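You operate a simulated robot arm through the tools that you are given. There is no shell and no other tool. Be economical: measure what you need, move in short steps, check, and stop when the job is done.

You are at the controls of a simulated two-armed robot. One attempt, no reset.

JOB
Take the lid off the collared bottle that says "pink" on the top of the lid stand and lay it down there.

Only the result counts: the job must be done as asked and must still hold three seconds after the hand-in. Knocking over, shifting, dropping, spilling or breaking anything else fails it. Lids that push on must go on centred and level and be pressed home; caps that screw on are set level and turned clockwise until they are tight.

ROBOT AND FRAMES
Two 7-joint arms with two-finger parallel grippers on one trunk, on a base that drives. Base frame: it is fixed to the floor where the robot stands at the start and does not move with it; the origin is under the middle of the robot, x ahead of it, y to its left, z up. Units: mm, rad, N and s.
The left shoulder is at the start at [30, 119, 960], the right one opposite. With the tool pointing down near the work surface each hand reaches from about 220 to 660 mm from the robot's upright axis, wherever it stands, measured 20 degrees to its own side. Payload 3.43 kg a hand.
The tool frame of a hand sits at the grasp point between the pads (the TCP): z along the fingers, y along the line on which they close. The tips reach 30 mm beyond it. Largest opening 94 mm; finger width 28, thickness 10; the body of the gripper, 50 by 96 mm, starts 55 mm behind the TCP.
Orientation is told as [roll, pitch, yaw] about the base's x, y, z axes, in that order, counted from this pose: with the fingers straight down and closing along the base's y, the tool's x points along the base's -x, its y along +y and its z along -z.

CONTROLS
- The arms move only by the tool send_rows. It takes "left_steps", "right_steps" or both (then of equal length, played together; a hand with none holds still); each is a list of rows, each a list of 7 numbers: the shift along the tool's x, y, z in units of 50 mm (1.0 is 50 mm), then the turn, a rotation vector about the tool's x, y, z in units of 4 degrees (1.0 is 4 degrees), then the opening, from 0 (shut) to 1 (fully open). In form: [[dx, dy, dz, wx, wy, wz, grip], ...]. A call has 1 to 10 rows; each row shifts and turns the commanded pose from where the row before left it, along the tool's axes as they then stand. A call with a number of a shift or a turn outside -1 to 1 is refused whole. Rows are played at 5 a second. More than 50 mm and 0.15 rad between two rows, or a gripper value outside its range, and nothing of the call is played. Where a pose cannot be reached the arm comes as near as it can. A force on the tool above 40 N (or 10 N above the force at the start of the call, whichever is more), or a blocked arm, ends the call early, and 0.2 s more pass. The fingers move at their own pace (about 72 mm/s each) and stop on an object; they squeeze with about 27 N. The grip force told is the motor's: it shows also when the fingers shut on nothing. Time passes only in rows, and 0.2 s behind the last, so rows that do not move let the fingers close. The reply holds the time, the measured pose of the TCP, the force on the tool along the base axes, the opening and the grip force, in the units named above and with some noise, with the torque about the TCP (base axes, N m) and any sound that the robot's microphone picked up.
- Cameras (640 x 400 px; columns grow to the right, rows downward): "scene" is now at [31.8, 32.6, 1653.2]; the picture's right is [0.47, -0.88, 0.00], its down [-0.76, -0.40, -0.51] and it looks along [0.45, 0.24, -0.86] (base axes); focal length 264 px, centre (320, 200). "left" rides on the left gripper at [76, -14, -103] in its tool frame; the picture's right is [0.18, 0.98, 0.00], its down [-0.75, 0.14, -0.64] and it looks along [-0.63, 0.12, 0.77] (tool axes); focal length 243 px, centre (320, 200). "right" rides on the right gripper at [76, 14, -103] in its tool frame; the picture's right is [-0.18, 0.98, 0.00], its down [-0.75, -0.14, -0.64] and it looks along [-0.63, -0.12, 0.77] (tool axes); focal length 243 px, centre (320, 200). There is no depth. A picture from a camera that has moved, and an enlarged one, comes with that camera's place and axes in the base frame and with its lens.
- camera(camera): a new picture of that camera. No time passes.
- lift_body(by): slides the trunk up (or, below 0, down) by that many mm; the arms and the scene camera ride with it, the base frame stays. It gives what a move gives, with no picture.
- base_move(legs): drives the robot by 1 to 6 legs, each [ahead, turn to the left] in mm and rad, along the robot's own axes; the way and the turn of a leg run together, so that a leg with both is an arc; at most 1500 mm and 3.142 rad a leg. The arms and the cameras ride along, it lands a little off, and it stops where it bumps. It gives what a move gives.
- head_to(pan, tilt): turns the head with the scene camera to pan (to the left, within 2.496 rad either way) and tilt (down, from -0.506 to 1.204), counted from straight ahead of the robot. It gives what a move gives.
- inspect(camera, box): a new picture of the part [left, top, right, bottom] of that camera's present view, enlarged. No time passes.
- finish_job(): hands the job in; it is judged then, once.

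Work in short steps. Places have to be worked out from the pictures, the camera data and where the tool is seen: move nearer, look again, correct. Check each grasp and each placing, and mend what went wrong. You have 120 turns and 108 pictures in all, those below and enlarged ones among them. Open the grippers and draw the arms clear of the work before you hand the job in, unless the task says otherwise; then end with one line.

The tools are called after "Call:" by a JSON object that holds its "op" and its "data". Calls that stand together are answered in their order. send_rows: Moves the arms, as the interface text tells. Its arguments: {"type":"object","properties":{"left_steps":{"type":"array"},"right_steps":{"type":"array"}},"required":[]} The other tools are called the same way: lift_body (by) slides the trunk up or down; base_move (legs) drives the base; head_to (pan, tilt) turns the head that bears the scene camera; camera (camera) takes a picture; inspect (camera, box) takes an enlarged picture of a part of a camera's view; finish_job () hands the job in.

At the start:

```text
time: 0.0
left_eef_pos: [393.2, 277.1, 1065.1]
left_tool_rot: [0.002, -0.001, 0.0]
left_force: [0.2, 0.4, 0.4]
left_moment: [0.0, 0.02, 0.0]
left_finger_gap: 93.8
left_gripper_force: 0.1
right_eef_pos: [359.6, -49.5, 991.9]
right_tool_rot: [0.002, -0.001, 0.0]
right_force: [-0.8, 0.0, -0.4]
right_moment: [0.05, 0.02, 0.01]
right_finger_gap: 94.1
right_gripper_force: 0.1
trunk travel left (down, up): [-225.0, 185.0]
robot x, y, heading: [4.8, -3.6, 0.004]
head pan, tilt: [0.487, 1.035]
```

scene: 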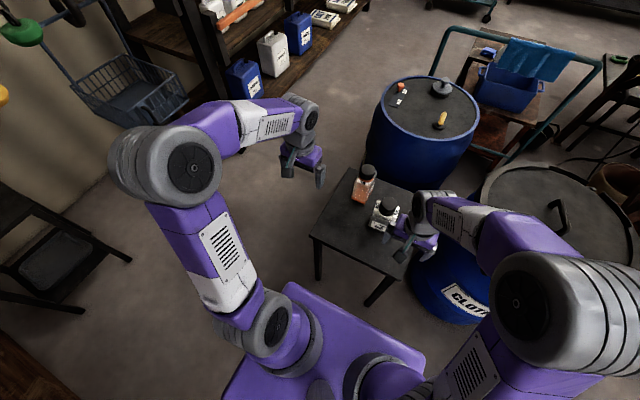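
right: 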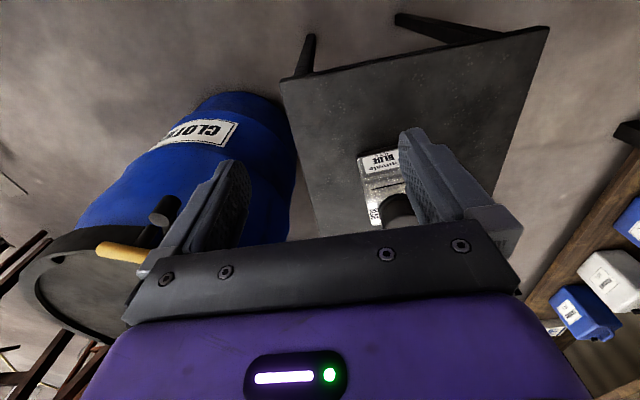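
left: 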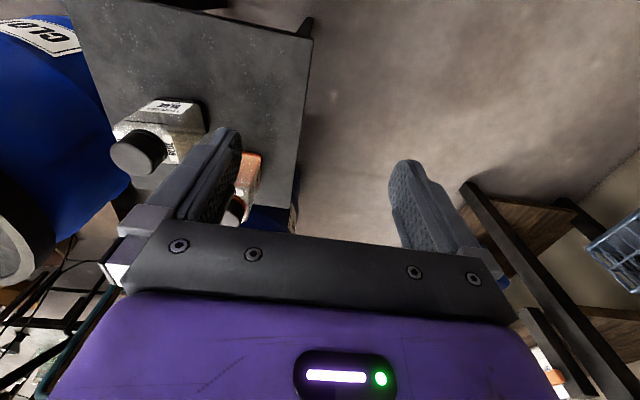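

The small table holds two bottles; I enlarge the views to read labels and find the lid stand.

Call:
{"op": "inspect", "data": {"camera": "scene", "box": [300, 140, 460, 240]}}

Call:
{"op": "inspect", "data": {"camera": "scene", "box": [360, 60, 520, 160]}}

Call:
{"op": "inspect", "data": {"camera": "left", "box": [80, 60, 320, 210]}}

```text
4.00 times, centred on (380, 190) of scene
camera zoom: at [31.8, 32.6, 1653.2], right [0.47, -0.88, 0.0], down [-0.76, -0.4, -0.51], along [0.45, 0.24, -0.86], focal length 1058 px, centre (80, 240)
```

zoom: 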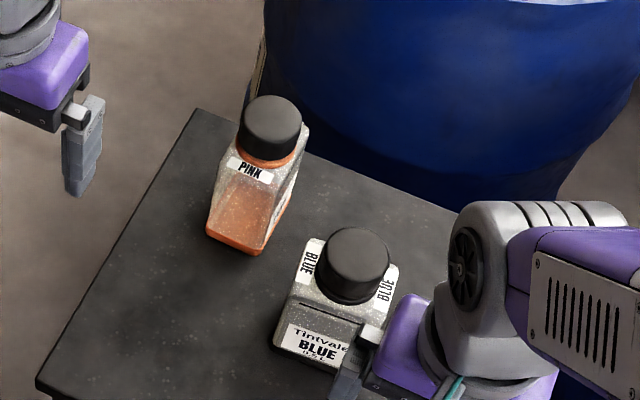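

```text
4.00 times, centred on (440, 110) of scene
camera zoom: at [31.8, 32.6, 1653.2], right [0.47, -0.88, 0.0], down [-0.76, -0.4, -0.51], along [0.45, 0.24, -0.86], focal length 1058 px, centre (-160, 560)
```

zoom: 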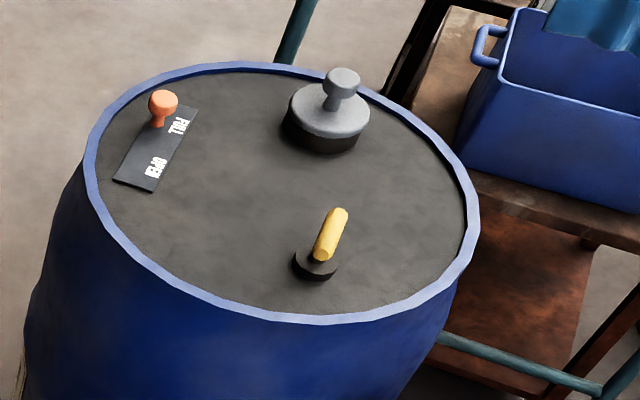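

```text
2.67 times, centred on (200, 135) of left
camera zoom: at [317.0, 262.7, 1168.6], right [-0.18, 0.98, 0.0], down [0.75, 0.14, 0.64], along [0.63, 0.12, -0.77], focal length 647 px, centre (640, 373)
```

zoom: 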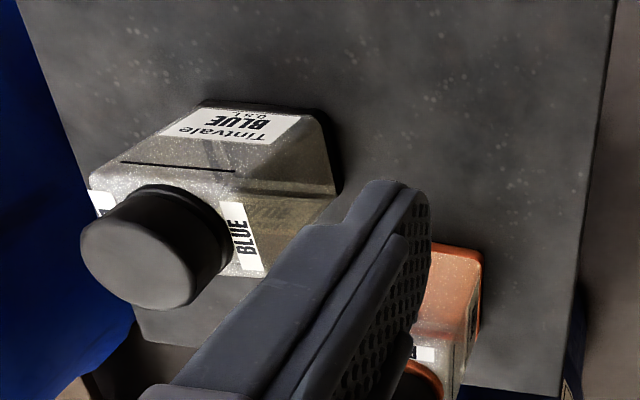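

The PINK bottle (with orange collar) is at the far left of the table; I see no lid stand yet. I look around with the head.

Call:
{"op": "head_to", "data": {"pan": 0.9, "tilt": 0.6}}

Call:
{"op": "camera", "data": {"camera": "scene"}}

Call:
{"op": "head_to", "data": {"pan": -0.5, "tilt": 0.7}}

Call:
{"op": "camera", "data": {"camera": "scene"}}

Call:
{"op": "head_to", "data": {"pan": 0.2, "tilt": 0.5}}

Call:
{"op": "camera", "data": {"camera": "scene"}}

```text
time: 0.9
left_eef_pos: [394.1, 276.7, 1066.2]
left_tool_rot: [0.001, 0.0, 0.0]
left_force: [0.1, 0.5, 0.2]
left_moment: [0.02, 0.0, 0.01]
left_finger_gap: 94.1
left_gripper_force: 0.0
right_eef_pos: [359.2, -50.0, 991.6]
right_tool_rot: [0.0, 0.0, 0.0]
right_force: [-0.6, -0.6, 1.0]
right_moment: [0.0, 0.03, -0.03]
right_finger_gap: 94.2
right_gripper_force: 0.0
trunk travel left (down, up): [-225.0, 185.0]
robot x, y, heading: [0.5, -1.2, 0.005]
head pan, tilt: [0.901, 0.6]
```

```text
101 pictures are left
camera scene: at [27.1, 70.2, 1687.5], right [0.78, -0.62, 0.0], down [-0.35, -0.44, -0.82], along [0.51, 0.65, -0.57], focal length 264 px, centre (320, 200)
```

scene: 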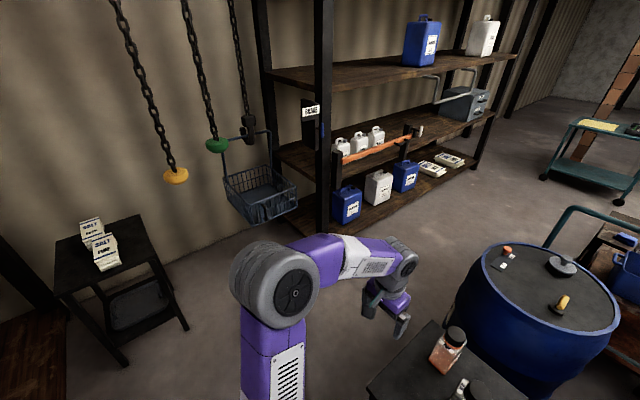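

```text
time: 2.4
left_eef_pos: [393.3, 276.6, 1067.3]
left_tool_rot: [0.001, -0.001, 0.0]
left_force: [0.1, 0.6, -0.5]
left_moment: [0.04, -0.02, -0.01]
left_finger_gap: 94.0
left_gripper_force: 0.0
right_eef_pos: [359.9, -48.7, 991.5]
right_tool_rot: [-0.001, 0.0, 0.001]
right_force: [0.3, 0.2, 0.2]
right_moment: [0.0, 0.01, 0.0]
right_finger_gap: 93.7
right_gripper_force: 0.0
trunk travel left (down, up): [-225.0, 185.0]
robot x, y, heading: [1.1, -0.4, 0.004]
head pan, tilt: [-0.499, 0.7]
```

```text
100 pictures are left
camera scene: at [46.7, -39.6, 1679.0], right [-0.48, -0.88, 0.0], down [-0.57, 0.31, -0.77], along [0.67, -0.37, -0.64], focal length 264 px, centre (320, 200)
```

scene: 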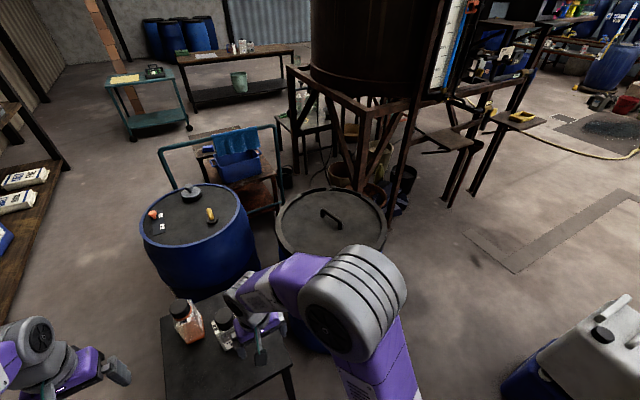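

```text
time: 3.5
left_eef_pos: [393.6, 275.5, 1065.2]
left_tool_rot: [0.0, -0.001, 0.0]
left_force: [0.2, 0.4, 0.3]
left_moment: [-0.02, -0.04, -0.02]
left_finger_gap: 94.1
left_gripper_force: 0.0
right_eef_pos: [360.5, -48.5, 993.4]
right_tool_rot: [0.0, 0.0, 0.001]
right_force: [0.8, 0.0, -0.6]
right_moment: [0.01, 0.02, -0.03]
right_finger_gap: 94.3
right_gripper_force: 0.0
trunk travel left (down, up): [-225.0, 185.0]
robot x, y, heading: [-2.7, -0.9, -0.003]
head pan, tilt: [0.201, 0.499]
```

```text
99 pictures are left
camera scene: at [61.3, 19.0, 1696.7], right [0.2, -0.98, 0.0], down [-0.47, -0.1, -0.88], along [0.86, 0.17, -0.48], focal length 264 px, centre (320, 200)
```

scene: 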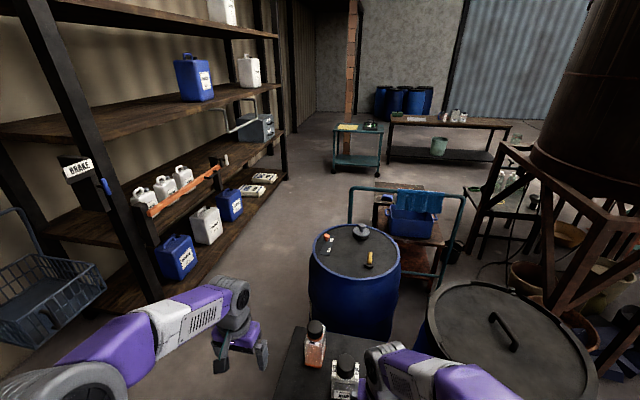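

No clear lid stand so far; the right arm hides part of the table. I move the right hand away to its right and up, then look at the table.

Call:
{"op": "send_rows", "data": {"right_steps": [[0, -1, -1, 0, 0, 0, 1], [0, -1, -1, 0, 0, 0, 1], [0, -1, 0, 0, 0, 0, 1], [0, -1, 0, 0, 0, 0, 1], [0, -1, 0, 0, 0, 0, 1]]}}

Call:
{"op": "head_to", "data": {"pan": 0.0, "tilt": 1.0}}

Call:
{"op": "camera", "data": {"camera": "scene"}}

Call:
{"op": "camera", "data": {"camera": "right"}}

Call:
{"op": "head_to", "data": {"pan": -1.4, "tilt": 0.7}}

Call:
{"op": "camera", "data": {"camera": "scene"}}

Call:
{"op": "head_to", "data": {"pan": 2.2, "tilt": 0.7}}

Call:
{"op": "camera", "data": {"camera": "scene"}}

```text
refused: row 1 steps farther than a row can; nothing moved
```

```text
time: 4.4
left_eef_pos: [393.2, 275.7, 1065.9]
left_tool_rot: [0.0, -0.001, 0.0]
left_force: [0.2, -0.7, -0.1]
left_moment: [0.0, -0.01, 0.01]
left_finger_gap: 94.0
left_gripper_force: 0.1
right_eef_pos: [360.2, -49.6, 992.0]
right_tool_rot: [0.001, -0.001, 0.0]
right_force: [0.3, -0.4, 0.4]
right_moment: [-0.02, 0.01, 0.01]
right_finger_gap: 93.7
right_gripper_force: 0.3
trunk travel left (down, up): [-225.0, 185.0]
robot x, y, heading: [0.7, 0.8, -0.001]
head pan, tilt: [0.0, 1.0]
```

```text
98 pictures are left
camera scene: at [41.8, 1.0, 1655.6], right [0.0, -1.0, 0.0], down [-0.84, 0.0, -0.54], along [0.54, 0.0, -0.84], focal length 264 px, centre (320, 200)
```

scene: 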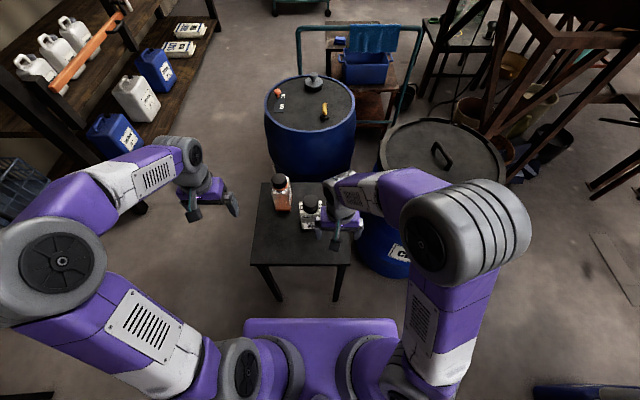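

```text
97 pictures are left
camera right: at [283.8, -34.0, 1094.7], right [0.18, 0.98, 0.0], down [0.75, -0.14, 0.64], along [0.63, -0.12, -0.77], focal length 243 px, centre (320, 200)
```

right: 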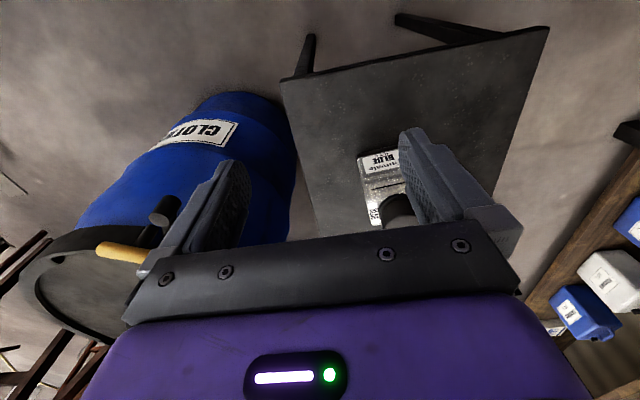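

```text
time: 6.0
left_eef_pos: [393.2, 276.7, 1067.1]
left_tool_rot: [0.0, -0.002, -0.001]
left_force: [-0.2, 0.6, 0.2]
left_moment: [-0.01, -0.01, 0.0]
left_finger_gap: 94.0
left_gripper_force: 0.0
right_eef_pos: [360.0, -49.8, 993.9]
right_tool_rot: [0.0, -0.001, -0.001]
right_force: [0.1, 0.2, -0.9]
right_moment: [0.02, 0.02, 0.05]
right_finger_gap: 93.9
right_gripper_force: 0.0
trunk travel left (down, up): [-225.0, 185.0]
robot x, y, heading: [1.8, -1.1, -0.0]
head pan, tilt: [-1.4, 0.7]
```

```text
96 pictures are left
camera scene: at [-13.4, -82.7, 1679.0], right [-0.99, -0.17, 0.0], down [-0.11, 0.63, -0.76], along [0.13, -0.75, -0.64], focal length 264 px, centre (320, 200)
```

scene: 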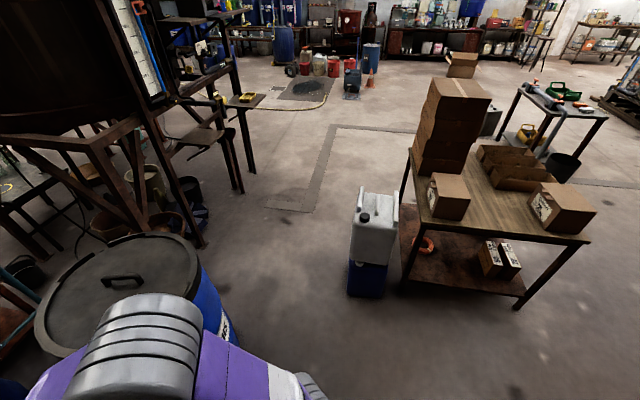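

```text
time: 8.9
left_eef_pos: [393.6, 276.4, 1066.9]
left_tool_rot: [-0.001, 0.0, 0.001]
left_force: [-0.2, -0.5, -0.6]
left_moment: [-0.01, -0.02, -0.05]
left_finger_gap: 94.2
left_gripper_force: 0.2
right_eef_pos: [360.9, -49.3, 992.3]
right_tool_rot: [0.002, -0.001, 0.001]
right_force: [-0.9, -0.8, 0.3]
right_moment: [-0.01, 0.03, -0.01]
right_finger_gap: 94.2
right_gripper_force: 0.0
trunk travel left (down, up): [-225.0, 185.0]
robot x, y, heading: [-4.6, -0.1, -0.004]
head pan, tilt: [2.201, 0.7]
```

```text
95 pictures are left
camera scene: at [-77.9, 69.7, 1679.0], right [0.81, 0.59, 0.0], down [0.38, -0.52, -0.76], along [-0.45, 0.62, -0.64], focal length 264 px, centre (320, 200)
```

scene: 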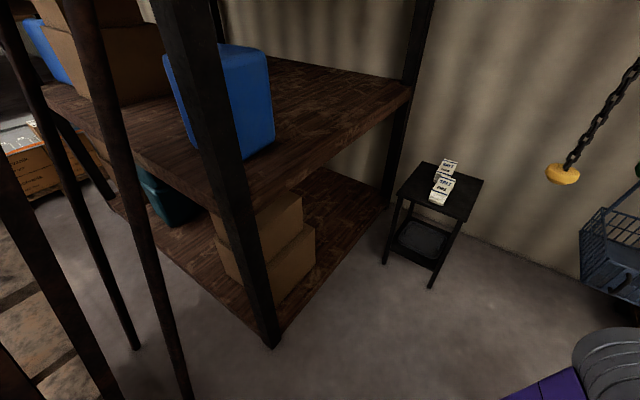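

The right arm still hides part of the table; I move it in smaller rows and look again.

Call:
{"op": "send_rows", "data": {"right_steps": [[0, -0.6, -0.7, 0, 0, 0, 1], [0, -0.6, -0.7, 0, 0, 0, 1], [0, -0.9, 0, 0, 0, 0, 1], [0, -0.9, 0, 0, 0, 0, 1], [0, -0.9, 0, 0, 0, 0, 1], [0, -0.9, 0, 0, 0, 0, 1]]}}

Call:
{"op": "head_to", "data": {"pan": 0.1, "tilt": 0.9}}

Call:
{"op": "camera", "data": {"camera": "scene"}}

Call:
{"op": "inspect", "data": {"camera": "scene", "box": [220, 100, 420, 225]}}

```text
time: 10.3
left_eef_pos: [392.8, 276.7, 1066.5]
left_tool_rot: [-0.002, 0.0, -0.001]
left_force: [-0.7, 1.2, 0.4]
left_moment: [0.0, 0.02, -0.02]
left_finger_gap: 94.1
left_gripper_force: 0.1
right_eef_pos: [357.7, -287.3, 1062.0]
right_tool_rot: [0.001, 0.0, 0.0]
right_force: [-0.3, 0.0, 0.6]
right_moment: [0.02, 0.03, -0.01]
right_finger_gap: 94.1
right_gripper_force: 0.0
trunk travel left (down, up): [-225.0, 185.0]
robot x, y, heading: [2.1, 1.2, 0.001]
head pan, tilt: [2.201, 0.7]
```

```text
time: 12.3
left_eef_pos: [392.5, 275.9, 1066.8]
left_tool_rot: [0.0, 0.0, 0.001]
left_force: [0.8, -0.4, 0.6]
left_moment: [0.0, 0.0, 0.03]
left_finger_gap: 94.4
left_gripper_force: 0.0
right_eef_pos: [359.2, -286.0, 1061.5]
right_tool_rot: [-0.001, -0.001, 0.0]
right_force: [-0.7, 0.1, 0.0]
right_moment: [0.0, -0.02, 0.0]
right_finger_gap: 94.0
right_gripper_force: 0.0
trunk travel left (down, up): [-225.0, 185.0]
robot x, y, heading: [0.4, 1.9, -0.0]
head pan, tilt: [0.099, 0.901]
```

```text
94 pictures are left
camera scene: at [47.2, 8.6, 1662.8], right [0.1, -0.99, 0.0], down [-0.78, -0.08, -0.62], along [0.62, 0.06, -0.78], focal length 264 px, centre (320, 200)
```

scene: 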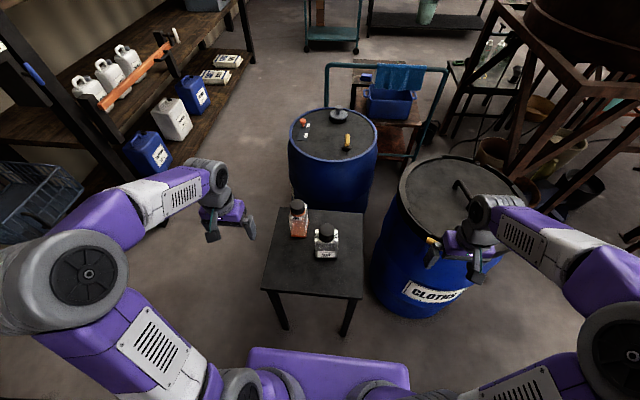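

```text
3.20 times, centred on (320, 162) of scene
camera zoom: at [47.2, 8.6, 1662.8], right [0.1, -0.99, 0.0], down [-0.78, -0.08, -0.62], along [0.62, 0.06, -0.78], focal length 846 px, centre (320, 320)
```

zoom: 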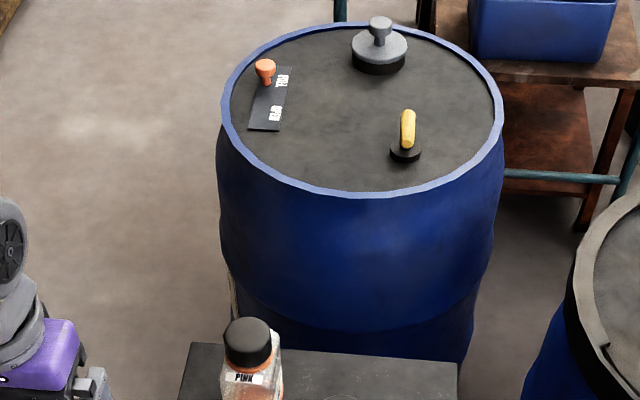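

The table holds only the two bottles. I look for a sign or piece labelled as lid stand: first the table front, the cart and the far areas.

Call:
{"op": "inspect", "data": {"camera": "scene", "box": [240, 180, 400, 340]}}

Call:
{"op": "inspect", "data": {"camera": "scene", "box": [340, 40, 640, 220]}}

Call:
{"op": "head_to", "data": {"pan": 0.1, "tilt": 0.2}}

Call:
{"op": "inspect", "data": {"camera": "scene", "box": [240, 120, 560, 320]}}

Call:
{"op": "head_to", "data": {"pan": -0.7, "tilt": 0.4}}

Call:
{"op": "camera", "data": {"camera": "scene"}}

Call:
{"op": "head_to", "data": {"pan": -2.3, "tilt": 0.5}}

Call:
{"op": "camera", "data": {"camera": "scene"}}

```text
2.50 times, centred on (320, 260) of scene
camera zoom: at [47.2, 8.6, 1662.8], right [0.1, -0.99, 0.0], down [-0.78, -0.08, -0.62], along [0.62, 0.06, -0.78], focal length 661 px, centre (320, 50)
```

zoom: 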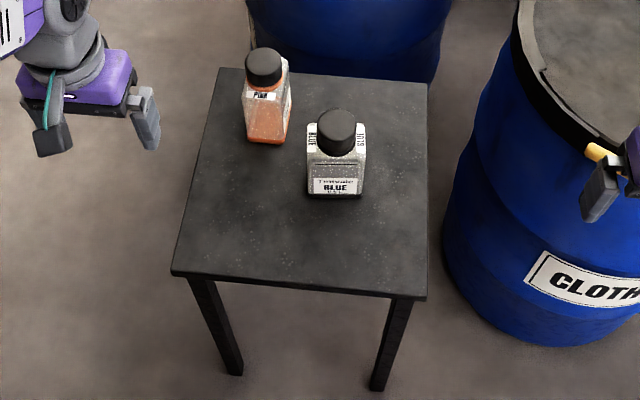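

```text
2.13 times, centred on (490, 130) of scene
camera zoom: at [47.2, 8.6, 1662.8], right [0.1, -0.99, 0.0], down [-0.78, -0.08, -0.62], along [0.62, 0.06, -0.78], focal length 564 px, centre (-43, 349)
```

zoom: 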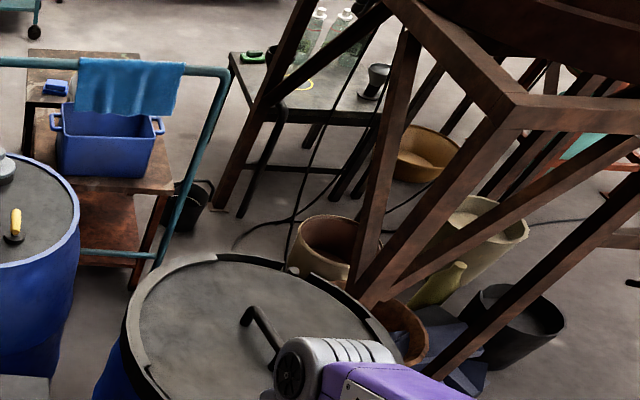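

```text
time: 13.4
left_eef_pos: [392.9, 275.6, 1065.5]
left_tool_rot: [0.002, 0.0, 0.0]
left_force: [0.0, -0.2, 0.7]
left_moment: [-0.02, -0.02, 0.0]
left_finger_gap: 93.9
left_gripper_force: 0.0
right_eef_pos: [359.2, -284.1, 1061.2]
right_tool_rot: [0.0, 0.0, 0.0]
right_force: [-0.6, 0.8, -0.1]
right_moment: [0.01, 0.0, -0.03]
right_finger_gap: 93.9
right_gripper_force: 0.0
trunk travel left (down, up): [-225.0, 185.0]
robot x, y, heading: [1.4, 1.9, -0.005]
head pan, tilt: [0.099, 0.201]
```

```text
2.00 times, centred on (400, 220) of scene
camera zoom: at [64.9, 10.3, 1724.3], right [0.1, -1.0, 0.0], down [-0.2, -0.02, -0.98], along [0.97, 0.1, -0.2], focal length 529 px, centre (160, 160)
```

zoom: 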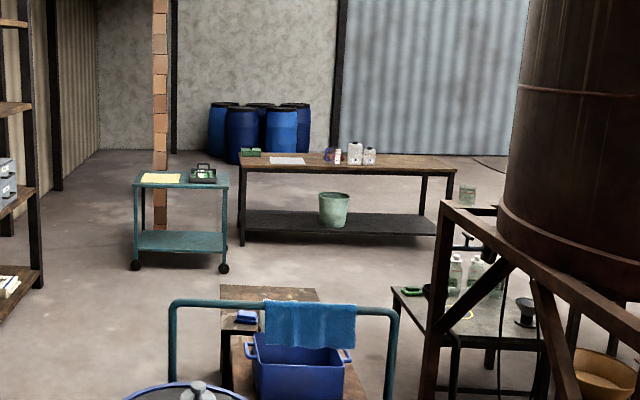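

```text
time: 14.6
left_eef_pos: [393.0, 276.5, 1067.0]
left_tool_rot: [0.001, 0.0, 0.0]
left_force: [-0.5, 0.3, 0.1]
left_moment: [-0.02, 0.0, -0.01]
left_finger_gap: 93.7
left_gripper_force: 0.1
right_eef_pos: [358.9, -285.2, 1061.1]
right_tool_rot: [-0.001, -0.002, -0.001]
right_force: [-0.7, 0.2, -0.4]
right_moment: [-0.02, 0.01, -0.03]
right_finger_gap: 94.0
right_gripper_force: 0.0
trunk travel left (down, up): [-225.0, 185.0]
robot x, y, heading: [0.4, 0.8, -0.004]
head pan, tilt: [-0.7, 0.4]
```

```text
89 pictures are left
camera scene: at [43.0, -58.6, 1705.8], right [-0.64, -0.77, 0.0], down [-0.3, 0.25, -0.92], along [0.71, -0.59, -0.39], focal length 264 px, centre (320, 200)
```

scene: 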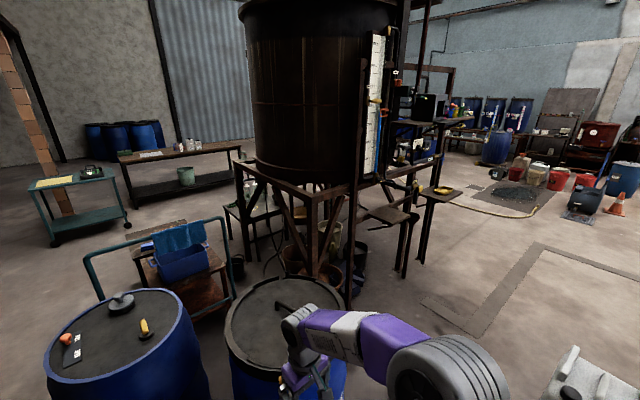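

```text
time: 16.2
left_eef_pos: [393.1, 276.4, 1066.3]
left_tool_rot: [-0.001, 0.0, -0.001]
left_force: [0.5, 0.0, 0.2]
left_moment: [0.03, 0.01, -0.06]
left_finger_gap: 94.0
left_gripper_force: 0.0
right_eef_pos: [359.6, -285.0, 1060.4]
right_tool_rot: [0.0, 0.0, 0.001]
right_force: [0.9, -0.2, -0.4]
right_moment: [0.0, 0.05, 0.03]
right_finger_gap: 93.9
right_gripper_force: 0.0
trunk travel left (down, up): [-225.0, 185.0]
robot x, y, heading: [1.8, -1.4, -0.002]
head pan, tilt: [-2.3, 0.499]
```

```text
88 pictures are left
camera scene: at [-88.5, -66.9, 1696.7], right [-0.75, 0.67, 0.0], down [0.32, 0.36, -0.88], along [-0.58, -0.65, -0.48], focal length 264 px, centre (320, 200)
```

scene: 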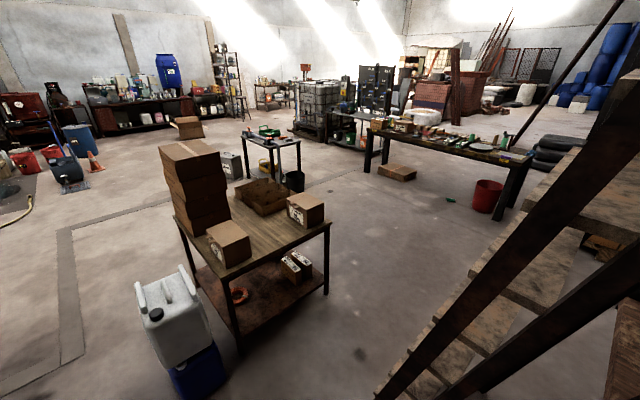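

I take the "lid stand" to be the small black table on which both bottles stand, so the lid gets laid on its top. The pink bottle is near x≈732, y≈174, so I must drive nearer; I check clearance between base and table first.

Call:
{"op": "head_to", "data": {"pan": 0.1, "tilt": 1.2}}

Call:
{"op": "camera", "data": {"camera": "scene"}}

Call:
{"op": "inspect", "data": {"camera": "scene", "box": [260, 100, 360, 162]}}

```text
time: 18.4
left_eef_pos: [392.3, 276.4, 1066.2]
left_tool_rot: [0.001, 0.001, 0.0]
left_force: [-0.1, 0.0, 0.2]
left_moment: [0.01, 0.02, 0.02]
left_finger_gap: 94.1
left_gripper_force: 0.1
right_eef_pos: [359.1, -286.3, 1061.9]
right_tool_rot: [0.0, 0.0, -0.001]
right_force: [-1.2, 0.2, 0.0]
right_moment: [0.01, 0.03, 0.0]
right_finger_gap: 93.9
right_gripper_force: 0.0
trunk travel left (down, up): [-225.0, 185.0]
robot x, y, heading: [-1.0, 4.0, -0.001]
head pan, tilt: [0.099, 1.201]
```

```text
87 pictures are left
camera scene: at [27.8, 6.5, 1643.0], right [0.1, -1.0, 0.0], down [-0.93, -0.09, -0.36], along [0.36, 0.04, -0.93], focal length 264 px, centre (320, 200)
```

scene: 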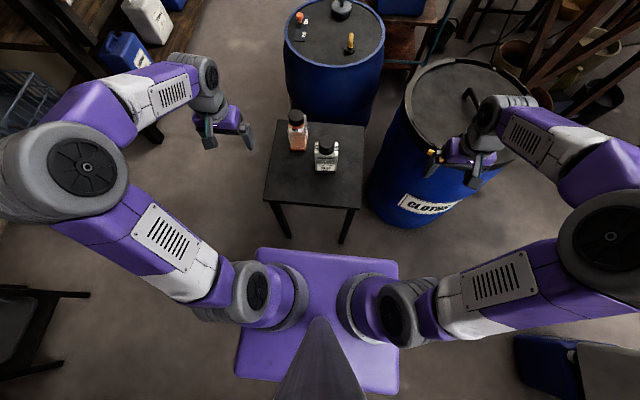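

```text
6.40 times, centred on (310, 131) of scene
camera zoom: at [27.8, 6.5, 1643.0], right [0.1, -1.0, 0.0], down [-0.93, -0.09, -0.36], along [0.36, 0.04, -0.93], focal length 1693 px, centre (384, 642)
```

zoom: 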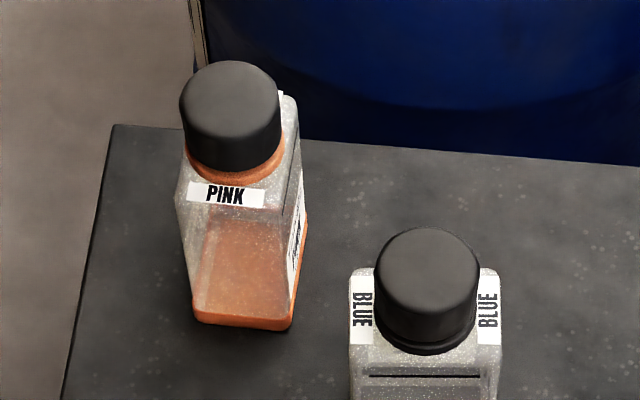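

The base front is about 80–100 mm short of the table legs. I drive 55 mm ahead and look again at the gap.

Call:
{"op": "base_move", "data": {"legs": [[55, 0]]}}

Call:
{"op": "camera", "data": {"camera": "scene"}}

```text
time: 19.4
left_eef_pos: [447.5, 275.3, 1066.5]
left_tool_rot: [-0.002, 0.002, -0.001]
left_force: [0.1, 1.6, -0.8]
left_moment: [0.01, 0.03, 0.01]
left_finger_gap: 94.2
left_gripper_force: 0.1
right_eef_pos: [415.3, -285.0, 1061.7]
right_tool_rot: [-0.001, 0.001, 0.0]
right_force: [0.5, 0.0, -0.4]
right_moment: [0.0, 0.03, -0.01]
right_finger_gap: 94.1
right_gripper_force: 0.0
trunk travel left (down, up): [-225.0, 185.0]
robot x, y, heading: [52.8, -0.3, 0.0]
head pan, tilt: [0.099, 1.201]
```

```text
85 pictures are left
camera scene: at [84.1, 6.6, 1642.9], right [0.1, -0.99, 0.0], down [-0.93, -0.09, -0.36], along [0.36, 0.04, -0.93], focal length 264 px, centre (320, 200)
```

scene: 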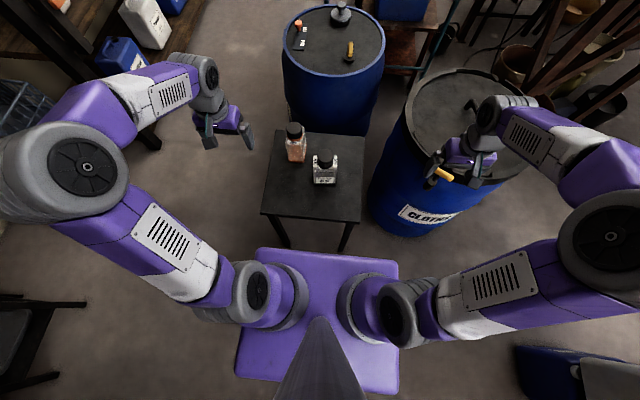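

Base is still clear of the table. I bring the left hand (camera) nearer to the pink bottle, keeping well above it.

Call:
{"op": "send_rows", "data": {"left_steps": [[-0.5, -0.44, 0.5, 0, 0, 0, 1], [-0.5, -0.44, 0.5, 0, 0, 0, 1], [-0.5, -0.44, 0.5, 0, 0, 0, 1], [-0.5, -0.44, 0.5, 0, 0, 0, 1], [-0.3, -0.44, 0.5, 0, 0, 0, 1]]}}

Call:
{"op": "camera", "data": {"camera": "left"}}

Call:
{"op": "inspect", "data": {"camera": "scene", "box": [240, 100, 400, 200]}}

```text
time: 20.6
left_eef_pos: [567.0, 167.4, 939.6]
left_tool_rot: [0.0, 0.001, 0.003]
left_force: [-0.2, 0.4, -0.5]
left_moment: [-0.02, 0.02, 0.01]
left_finger_gap: 94.3
left_gripper_force: 0.0
right_eef_pos: [413.8, -286.6, 1060.2]
right_tool_rot: [0.001, 0.002, 0.0]
right_force: [-0.5, -0.5, 0.6]
right_moment: [0.01, 0.02, -0.02]
right_finger_gap: 94.0
right_gripper_force: 0.0
trunk travel left (down, up): [-225.0, 185.0]
robot x, y, heading: [55.9, 0.5, 0.0]
head pan, tilt: [0.099, 1.201]
```

```text
84 pictures are left
camera left: at [489.7, 152.4, 1042.9], right [-0.19, 0.98, 0.0], down [0.75, 0.14, 0.64], along [0.63, 0.12, -0.77], focal length 243 px, centre (320, 200)
```

left: 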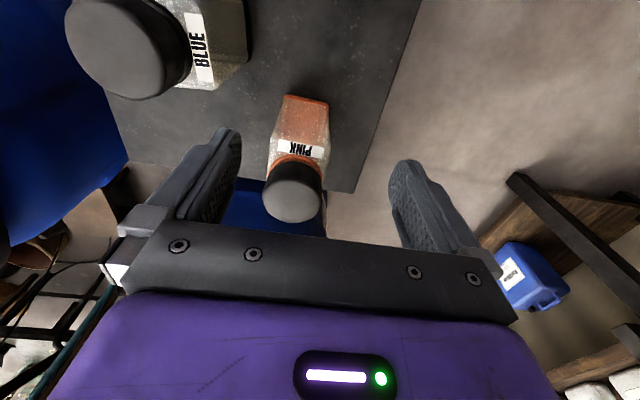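

```text
4.00 times, centred on (320, 150) of scene
camera zoom: at [83.1, 5.9, 1643.0], right [0.1, -0.99, 0.0], down [-0.93, -0.09, -0.36], along [0.36, 0.04, -0.93], focal length 1058 px, centre (320, 400)
```

zoom: 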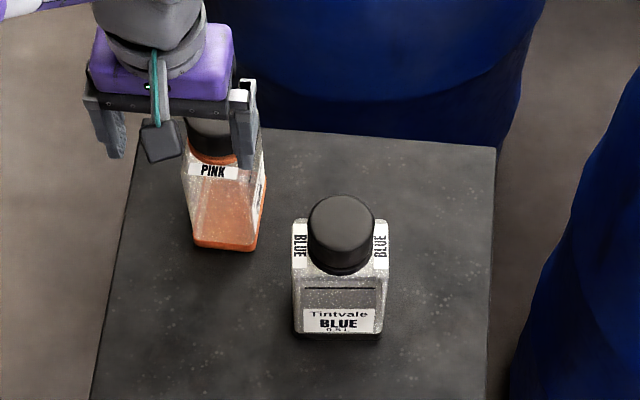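

I enlarge the left view to measure the cap.

Call:
{"op": "inspect", "data": {"camera": "left", "box": [220, 80, 380, 240]}}

```text
2.50 times, centred on (300, 160) of left
camera zoom: at [489.7, 152.4, 1042.9], right [-0.19, 0.98, 0.0], down [0.75, 0.14, 0.64], along [0.63, 0.12, -0.77], focal length 606 px, centre (370, 300)
```

zoom: 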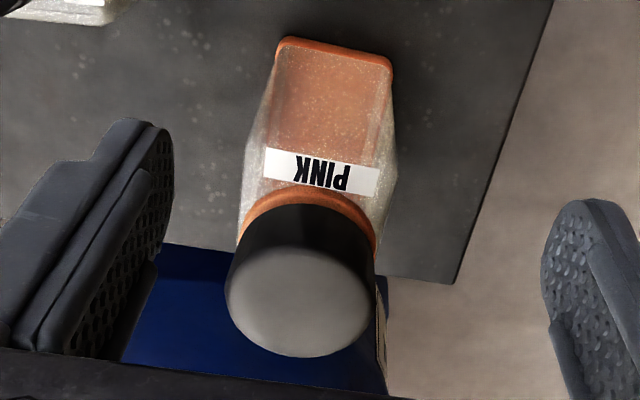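

Matching cap sizes across views, the cap top is at about (640, 156, 869), cap Ø≈55 and ~27 high; body ≈67 mm square, aligned to axes, table top z≈690. A twist would spin the bottle, so I plan for the right hand to hold the body from the front, and the left to work the cap. First I clear the left hand and bring the right across in front.

Call:
{"op": "send_rows", "data": {"left_steps": [[0, 0.6, -0.7, 0, 0, 0, 1], [0, 0.6, -0.7, 0, 0, 0, 1], [0, 0.9, 0, 0, 0, 0, 1], [0, 0.9, 0, 0, 0, 0, 1], [0, 0, 0, 0, 0, 0, 1], [0, 0, 0, 0, 0, 0, 1], [0, 0, 0, 0, 0, 0, 1], [0, 0, 0, 0, 0, 0, 1], [0, 0, 0, 0, 0, 0, 1]], "right_steps": [[0, 0, 0, 0, 0, 0, 1], [0, 0, 0, 0, 0, 0, 1], [0, 0.9, 0, 0, -1, 0, 1], [0, 0.9, 0, 0, -1, 0, 1], [0, 0.9, 0, 0, -1, 0, 1], [0, 0.9, 0, 0, -1, 0, 1], [0, 0.9, 0, 0, -1, 0, 1], [0, 0.9, 0, 0, -1, 0, 1], [0, 0.9, 0, 0, -1, 0, 1]]}}

Call:
{"op": "camera", "data": {"camera": "scene"}}

Call:
{"op": "camera", "data": {"camera": "right"}}

```text
time: 22.6
left_eef_pos: [559.8, 317.1, 1005.7]
left_tool_rot: [0.001, 0.0, 0.0]
left_force: [-0.4, 0.5, -0.2]
left_moment: [-0.03, 0.0, 0.01]
left_finger_gap: 94.3
left_gripper_force: 0.0
right_eef_pos: [414.6, 29.0, 1060.7]
right_tool_rot: [-0.001, -0.491, 0.0]
right_force: [0.7, 0.2, 0.6]
right_moment: [-0.03, -0.02, 0.0]
right_finger_gap: 94.1
right_gripper_force: 0.0
trunk travel left (down, up): [-225.0, 185.0]
robot x, y, heading: [49.7, -2.5, -0.003]
head pan, tilt: [0.099, 1.201]
```

```text
81 pictures are left
camera scene: at [82.1, 8.1, 1643.0], right [0.1, -0.99, 0.0], down [-0.93, -0.09, -0.36], along [0.36, 0.04, -0.93], focal length 264 px, centre (320, 200)
```

scene: 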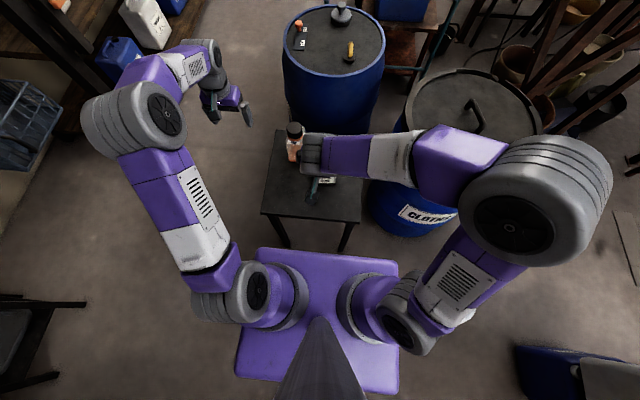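

```text
80 pictures are left
camera right: at [299.0, 44.4, 1115.1], right [0.16, 0.98, 0.09], down [0.36, -0.14, 0.92], along [0.92, -0.12, -0.38], focal length 243 px, centre (320, 200)
```

right: 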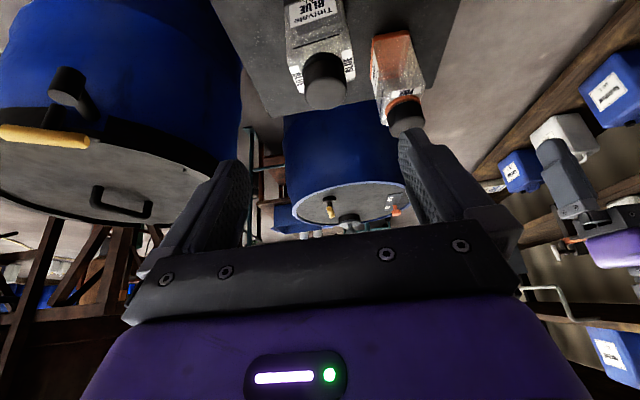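

The tilt works as planned. I turn the right hand to 50° of tilt and line it up at y≈157, still high.

Call:
{"op": "send_rows", "data": {"right_steps": [[0, 0.5, 0, 0, -1, 0, 1], [0, 0.5, 0, 0, -1, 0, 1], [0, 0.5, 0, 0, -1, 0, 1], [0, 0.5, 0, 0, -1, 0, 1], [0, 0.5, 0, 0, -1, 0, 1], [0.3, 0.1, 0.7, 0, -0.5, 0, 1], [0.3, 0, 0.7, 0, 0, 0, 1]]}}

Call:
{"op": "camera", "data": {"camera": "right"}}

Call:
{"op": "camera", "data": {"camera": "scene"}}

```text
time: 24.2
left_eef_pos: [560.4, 317.3, 1006.8]
left_tool_rot: [0.0, 0.0, 0.0]
left_force: [-0.5, -0.2, -0.1]
left_moment: [0.04, 0.02, 0.01]
left_finger_gap: 94.3
left_gripper_force: 0.0
right_eef_pos: [446.7, 157.7, 992.0]
right_tool_rot: [0.002, -0.871, -0.001]
right_force: [-0.2, 0.5, 0.2]
right_moment: [0.01, 0.01, -0.01]
right_finger_gap: 94.1
right_gripper_force: 0.0
trunk travel left (down, up): [-225.0, 185.0]
robot x, y, heading: [53.0, -2.5, 0.005]
head pan, tilt: [0.099, 1.201]
```

```text
79 pictures are left
camera right: at [319.2, 171.9, 999.3], right [0.12, 0.98, 0.14], down [-0.01, -0.14, 0.99], along [0.99, -0.12, -0.01], focal length 243 px, centre (320, 200)
```

right: 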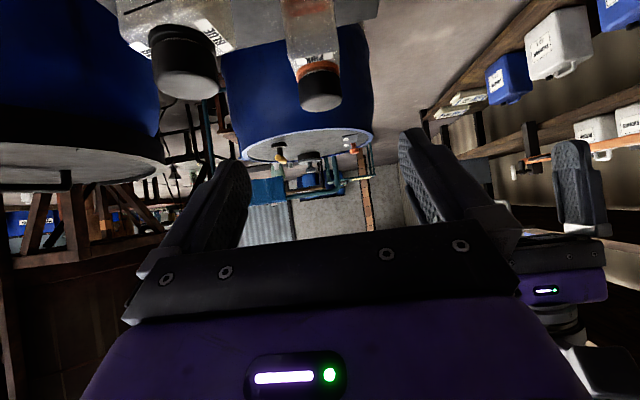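

```text
78 pictures are left
camera scene: at [82.9, 6.8, 1643.0], right [0.1, -0.99, 0.0], down [-0.93, -0.09, -0.36], along [0.36, 0.04, -0.93], focal length 264 px, centre (320, 200)
```

scene: 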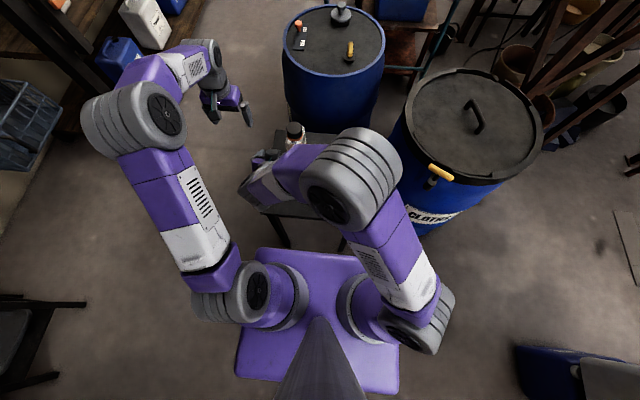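

The right view puts the cap at y≈155, matching. I advance the right hand down to a pre-grasp about 120 mm short of the bottle.

Call:
{"op": "send_rows", "data": {"right_steps": [[0.3, -0.01, 0.7, 0, 0, 0, 1], [0.3, -0.01, 0.7, 0, 0, 0, 1], [0.3, -0.01, 0.7, 0, 0, 0, 1], [0.3, -0.01, 0.7, 0, 0, 0, 1], [0.3, -0.01, 0.7, 0, 0, 0, 1]]}}

Call:
{"op": "camera", "data": {"camera": "right"}}

Call:
{"op": "inspect", "data": {"camera": "scene", "box": [220, 90, 420, 215]}}

```text
time: 25.4
left_eef_pos: [560.0, 317.6, 1005.9]
left_tool_rot: [0.0, -0.002, 0.002]
left_force: [-0.1, -0.8, -0.2]
left_moment: [0.02, 0.06, -0.02]
left_finger_gap: 94.0
left_gripper_force: 0.0
right_eef_pos: [529.6, 156.4, 822.5]
right_tool_rot: [0.0, -0.872, 0.001]
right_force: [-0.1, 0.0, -0.1]
right_moment: [0.01, 0.03, 0.01]
right_finger_gap: 94.0
right_gripper_force: 0.0
trunk travel left (down, up): [-225.0, 185.0]
robot x, y, heading: [57.9, -2.3, -0.001]
head pan, tilt: [0.099, 1.201]
```

```text
77 pictures are left
camera right: at [401.6, 171.4, 830.7], right [0.12, 0.98, 0.14], down [-0.01, -0.14, 0.99], along [0.99, -0.12, -0.01], focal length 243 px, centre (320, 200)
```

right: 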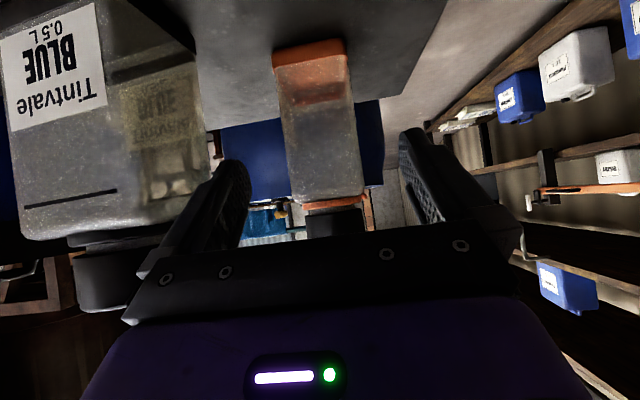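

```text
3.20 times, centred on (320, 152) of scene
camera zoom: at [83.0, 6.7, 1643.0], right [0.1, -0.99, 0.0], down [-0.93, -0.09, -0.36], along [0.36, 0.04, -0.93], focal length 846 px, centre (320, 352)
```

zoom: 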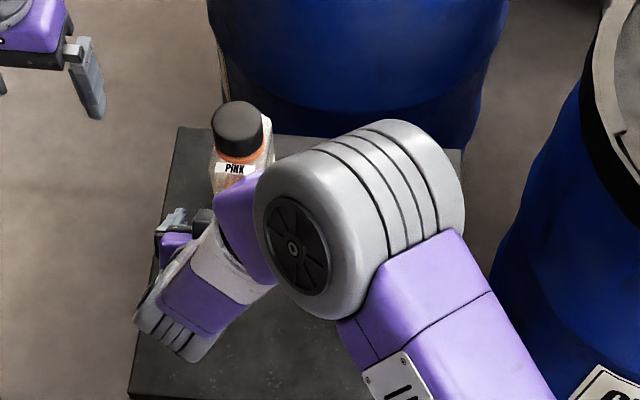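

Body width ≈65 mm centred at y≈155, hand centred at 156; the blue bottle's edge is near y=80, leaving ~28 mm. I advance 100 mm along the fingers.

Call:
{"op": "send_rows", "data": {"right_steps": [[0, -0.02, 0.5, 0, 0, 0, 1], [0, 0, 0.5, 0, 0, 0, 1], [0, 0, 0.5, 0, 0, 0, 1], [0, 0, 0.5, 0, 0, 0, 1]]}}

Call:
{"op": "camera", "data": {"camera": "right"}}

Call:
{"op": "camera", "data": {"camera": "left"}}

```text
time: 26.4
left_eef_pos: [560.6, 316.6, 1006.3]
left_tool_rot: [0.0, 0.001, 0.0]
left_force: [0.4, -0.2, 0.8]
left_moment: [0.02, -0.01, 0.0]
left_finger_gap: 93.9
left_gripper_force: 0.0
right_eef_pos: [609.7, 153.4, 759.4]
right_tool_rot: [-0.001, -0.874, 0.0]
right_force: [-0.5, 0.6, 0.7]
right_moment: [0.04, -0.02, -0.01]
right_finger_gap: 93.8
right_gripper_force: 0.1
trunk travel left (down, up): [-225.0, 185.0]
robot x, y, heading: [57.7, -1.9, 0.003]
head pan, tilt: [0.099, 1.201]
```

```text
75 pictures are left
camera right: at [481.8, 169.0, 766.4], right [0.12, 0.98, 0.14], down [-0.01, -0.14, 0.99], along [0.99, -0.12, -0.01], focal length 243 px, centre (320, 200)
```

right: 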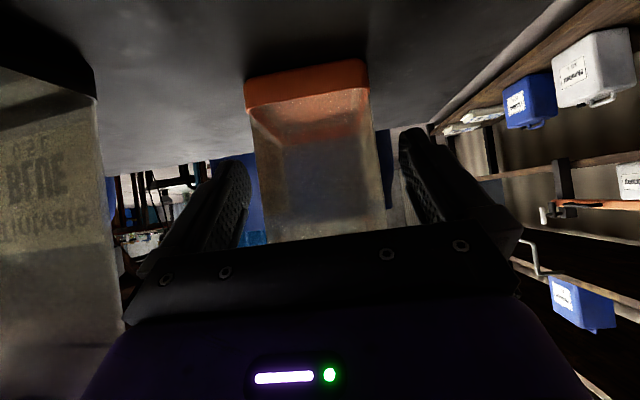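

```text
74 pictures are left
camera left: at [484.2, 303.2, 1108.8], right [-0.18, 0.98, 0.0], down [0.75, 0.14, 0.64], along [0.63, 0.12, -0.77], focal length 243 px, centre (320, 200)
```

left: 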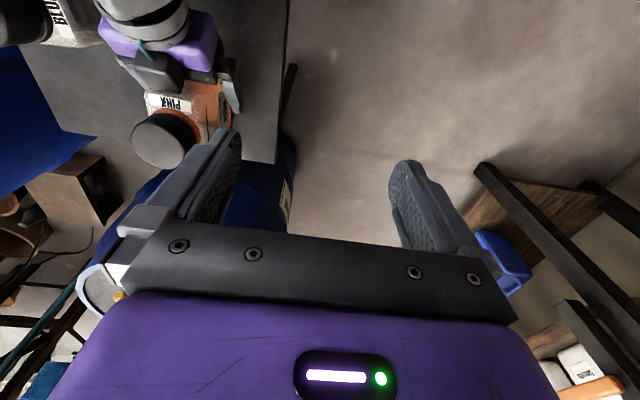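

The bottle's centre is at y≈155.5 and the hand at 153.4; I shift 2 mm and close the right hand on the body.

Call:
{"op": "send_rows", "data": {"right_steps": [[0, 0.04, 0.1, 0, 0, 0, 1], [0, 0, 0, 0, 0, 0, 0.8], [0, 0, 0, 0, 0, 0, 0.7], [0, 0, 0, 0, 0, 0, 0.6], [0, 0, 0, 0, 0, 0, 0.5], [0, 0, 0, 0, 0, 0, 0.4]]}}

Call:
{"op": "camera", "data": {"camera": "right"}}

```text
time: 27.8
left_eef_pos: [560.3, 317.1, 1006.4]
left_tool_rot: [0.001, 0.001, 0.0]
left_force: [0.7, 0.2, -0.3]
left_moment: [0.02, 0.0, 0.03]
left_finger_gap: 93.9
left_gripper_force: 0.1
right_eef_pos: [614.1, 156.3, 756.0]
right_tool_rot: [-0.001, -0.873, -0.002]
right_force: [0.0, 0.3, 0.0]
right_moment: [0.01, -0.03, -0.03]
right_finger_gap: 66.1
right_gripper_force: 27.6
trunk travel left (down, up): [-225.0, 185.0]
robot x, y, heading: [56.8, -0.9, -0.0]
head pan, tilt: [0.099, 1.201]
```

```text
73 pictures are left
camera right: at [485.4, 171.1, 764.0], right [0.12, 0.98, 0.14], down [-0.01, -0.14, 0.99], along [0.99, -0.12, -0.01], focal length 243 px, centre (320, 200)
```

right: 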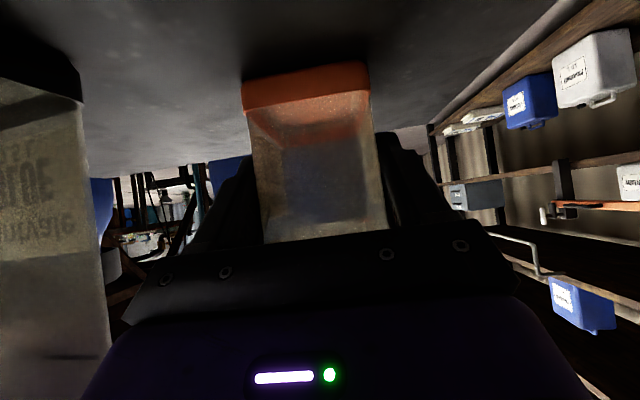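

The body is held (66 mm). Now the left hand goes above the cap at (640,156) at safe height.

Call:
{"op": "send_rows", "data": {"left_steps": [[-0.32, -0.644, 0, 0, 0, 0, 1], [-0.32, -0.644, 0, 0, 0, 0, 1], [-0.32, -0.644, 0, 0, 0, 0, 1], [-0.32, -0.644, 0, 0, 0, 0, 1], [-0.32, -0.644, 0, 0, 0, 0, 1], [0, 0, 0.8, 0, 0, 0, 1]]}}

Call:
{"op": "camera", "data": {"camera": "left"}}

Call:
{"op": "inspect", "data": {"camera": "scene", "box": [220, 80, 420, 205]}}

```text
time: 29.2
left_eef_pos: [640.6, 154.4, 973.4]
left_tool_rot: [0.001, 0.002, 0.001]
left_force: [-0.9, 0.5, 0.2]
left_moment: [0.0, 0.01, -0.02]
left_finger_gap: 94.0
left_gripper_force: 0.1
right_eef_pos: [614.0, 157.4, 755.6]
right_tool_rot: [-0.001, -0.872, 0.001]
right_force: [-0.2, 0.6, 0.1]
right_moment: [-0.04, 0.01, 0.01]
right_finger_gap: 66.1
right_gripper_force: 27.3
trunk travel left (down, up): [-225.0, 185.0]
robot x, y, heading: [55.8, -1.2, -0.002]
head pan, tilt: [0.099, 1.201]
```

```text
72 pictures are left
camera left: at [565.2, 141.3, 1075.0], right [-0.19, 0.98, 0.0], down [0.75, 0.14, 0.64], along [0.63, 0.12, -0.77], focal length 243 px, centre (320, 200)
```

left: 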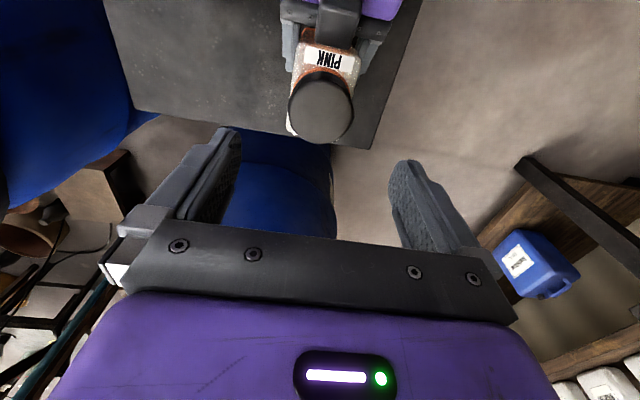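

```text
3.20 times, centred on (320, 142) of scene
camera zoom: at [82.5, 7.2, 1643.0], right [0.1, -0.99, 0.0], down [-0.93, -0.09, -0.36], along [0.36, 0.04, -0.93], focal length 846 px, centre (320, 384)
```

zoom: 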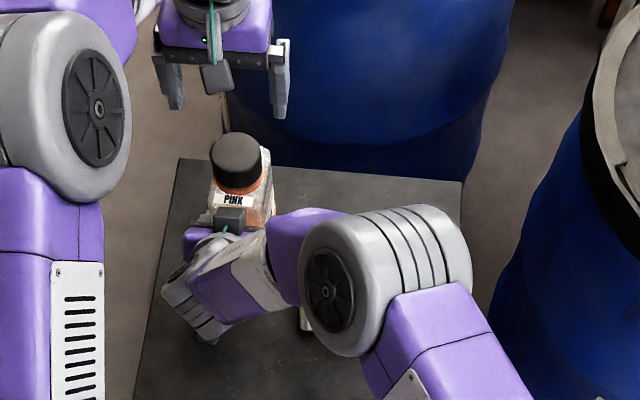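

Cap centre reads (637,156) – the hand is within 3 mm. I descend with the small correction to TCP z≈875, so tips stay on the cap above the collar.

Call:
{"op": "send_rows", "data": {"left_steps": [[0.05, 0.03, 0.7, 0, 0, 0, 1], [0, 0, 0.7, 0, 0, 0, 1], [0, 0, 0.5, 0, 0, 0, 1]]}}

Call:
{"op": "camera", "data": {"camera": "left"}}

Call:
{"op": "inspect", "data": {"camera": "scene", "box": [250, 90, 350, 152]}}

```text
time: 30.0
left_eef_pos: [638.8, 157.0, 878.2]
left_tool_rot: [-0.001, 0.0, -0.001]
left_force: [0.0, 0.5, 0.4]
left_moment: [-0.01, 0.01, -0.01]
left_finger_gap: 93.8
left_gripper_force: 0.1
right_eef_pos: [612.5, 155.4, 757.3]
right_tool_rot: [-0.001, -0.873, 0.0]
right_force: [0.4, 0.7, -0.3]
right_moment: [0.04, -0.03, 0.01]
right_finger_gap: 66.0
right_gripper_force: 26.6
trunk travel left (down, up): [-225.0, 185.0]
robot x, y, heading: [53.2, 1.8, 0.005]
head pan, tilt: [0.099, 1.201]
```

```text
70 pictures are left
camera left: at [562.5, 143.5, 979.9], right [-0.18, 0.98, 0.0], down [0.75, 0.14, 0.64], along [0.63, 0.12, -0.77], focal length 243 px, centre (320, 200)
```

left: 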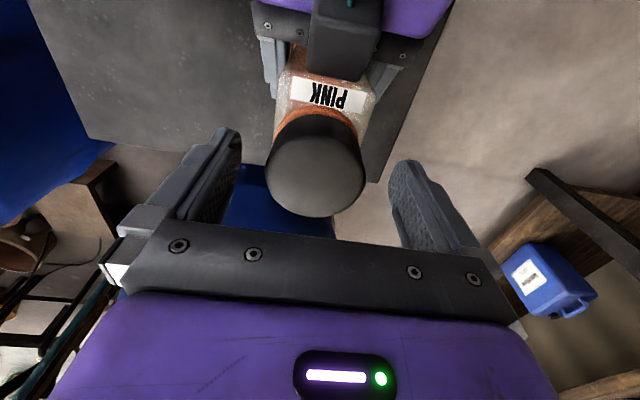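

```text
6.40 times, centred on (300, 121) of scene
camera zoom: at [82.2, 6.6, 1643.0], right [0.1, -0.99, 0.0], down [-0.93, -0.09, -0.36], along [0.36, 0.04, -0.93], focal length 1693 px, centre (448, 706)
```

zoom: 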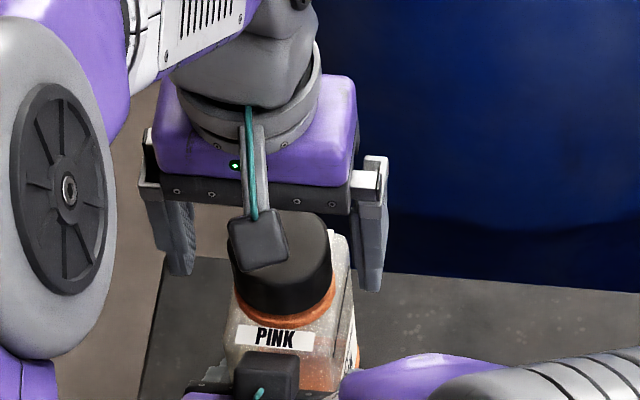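

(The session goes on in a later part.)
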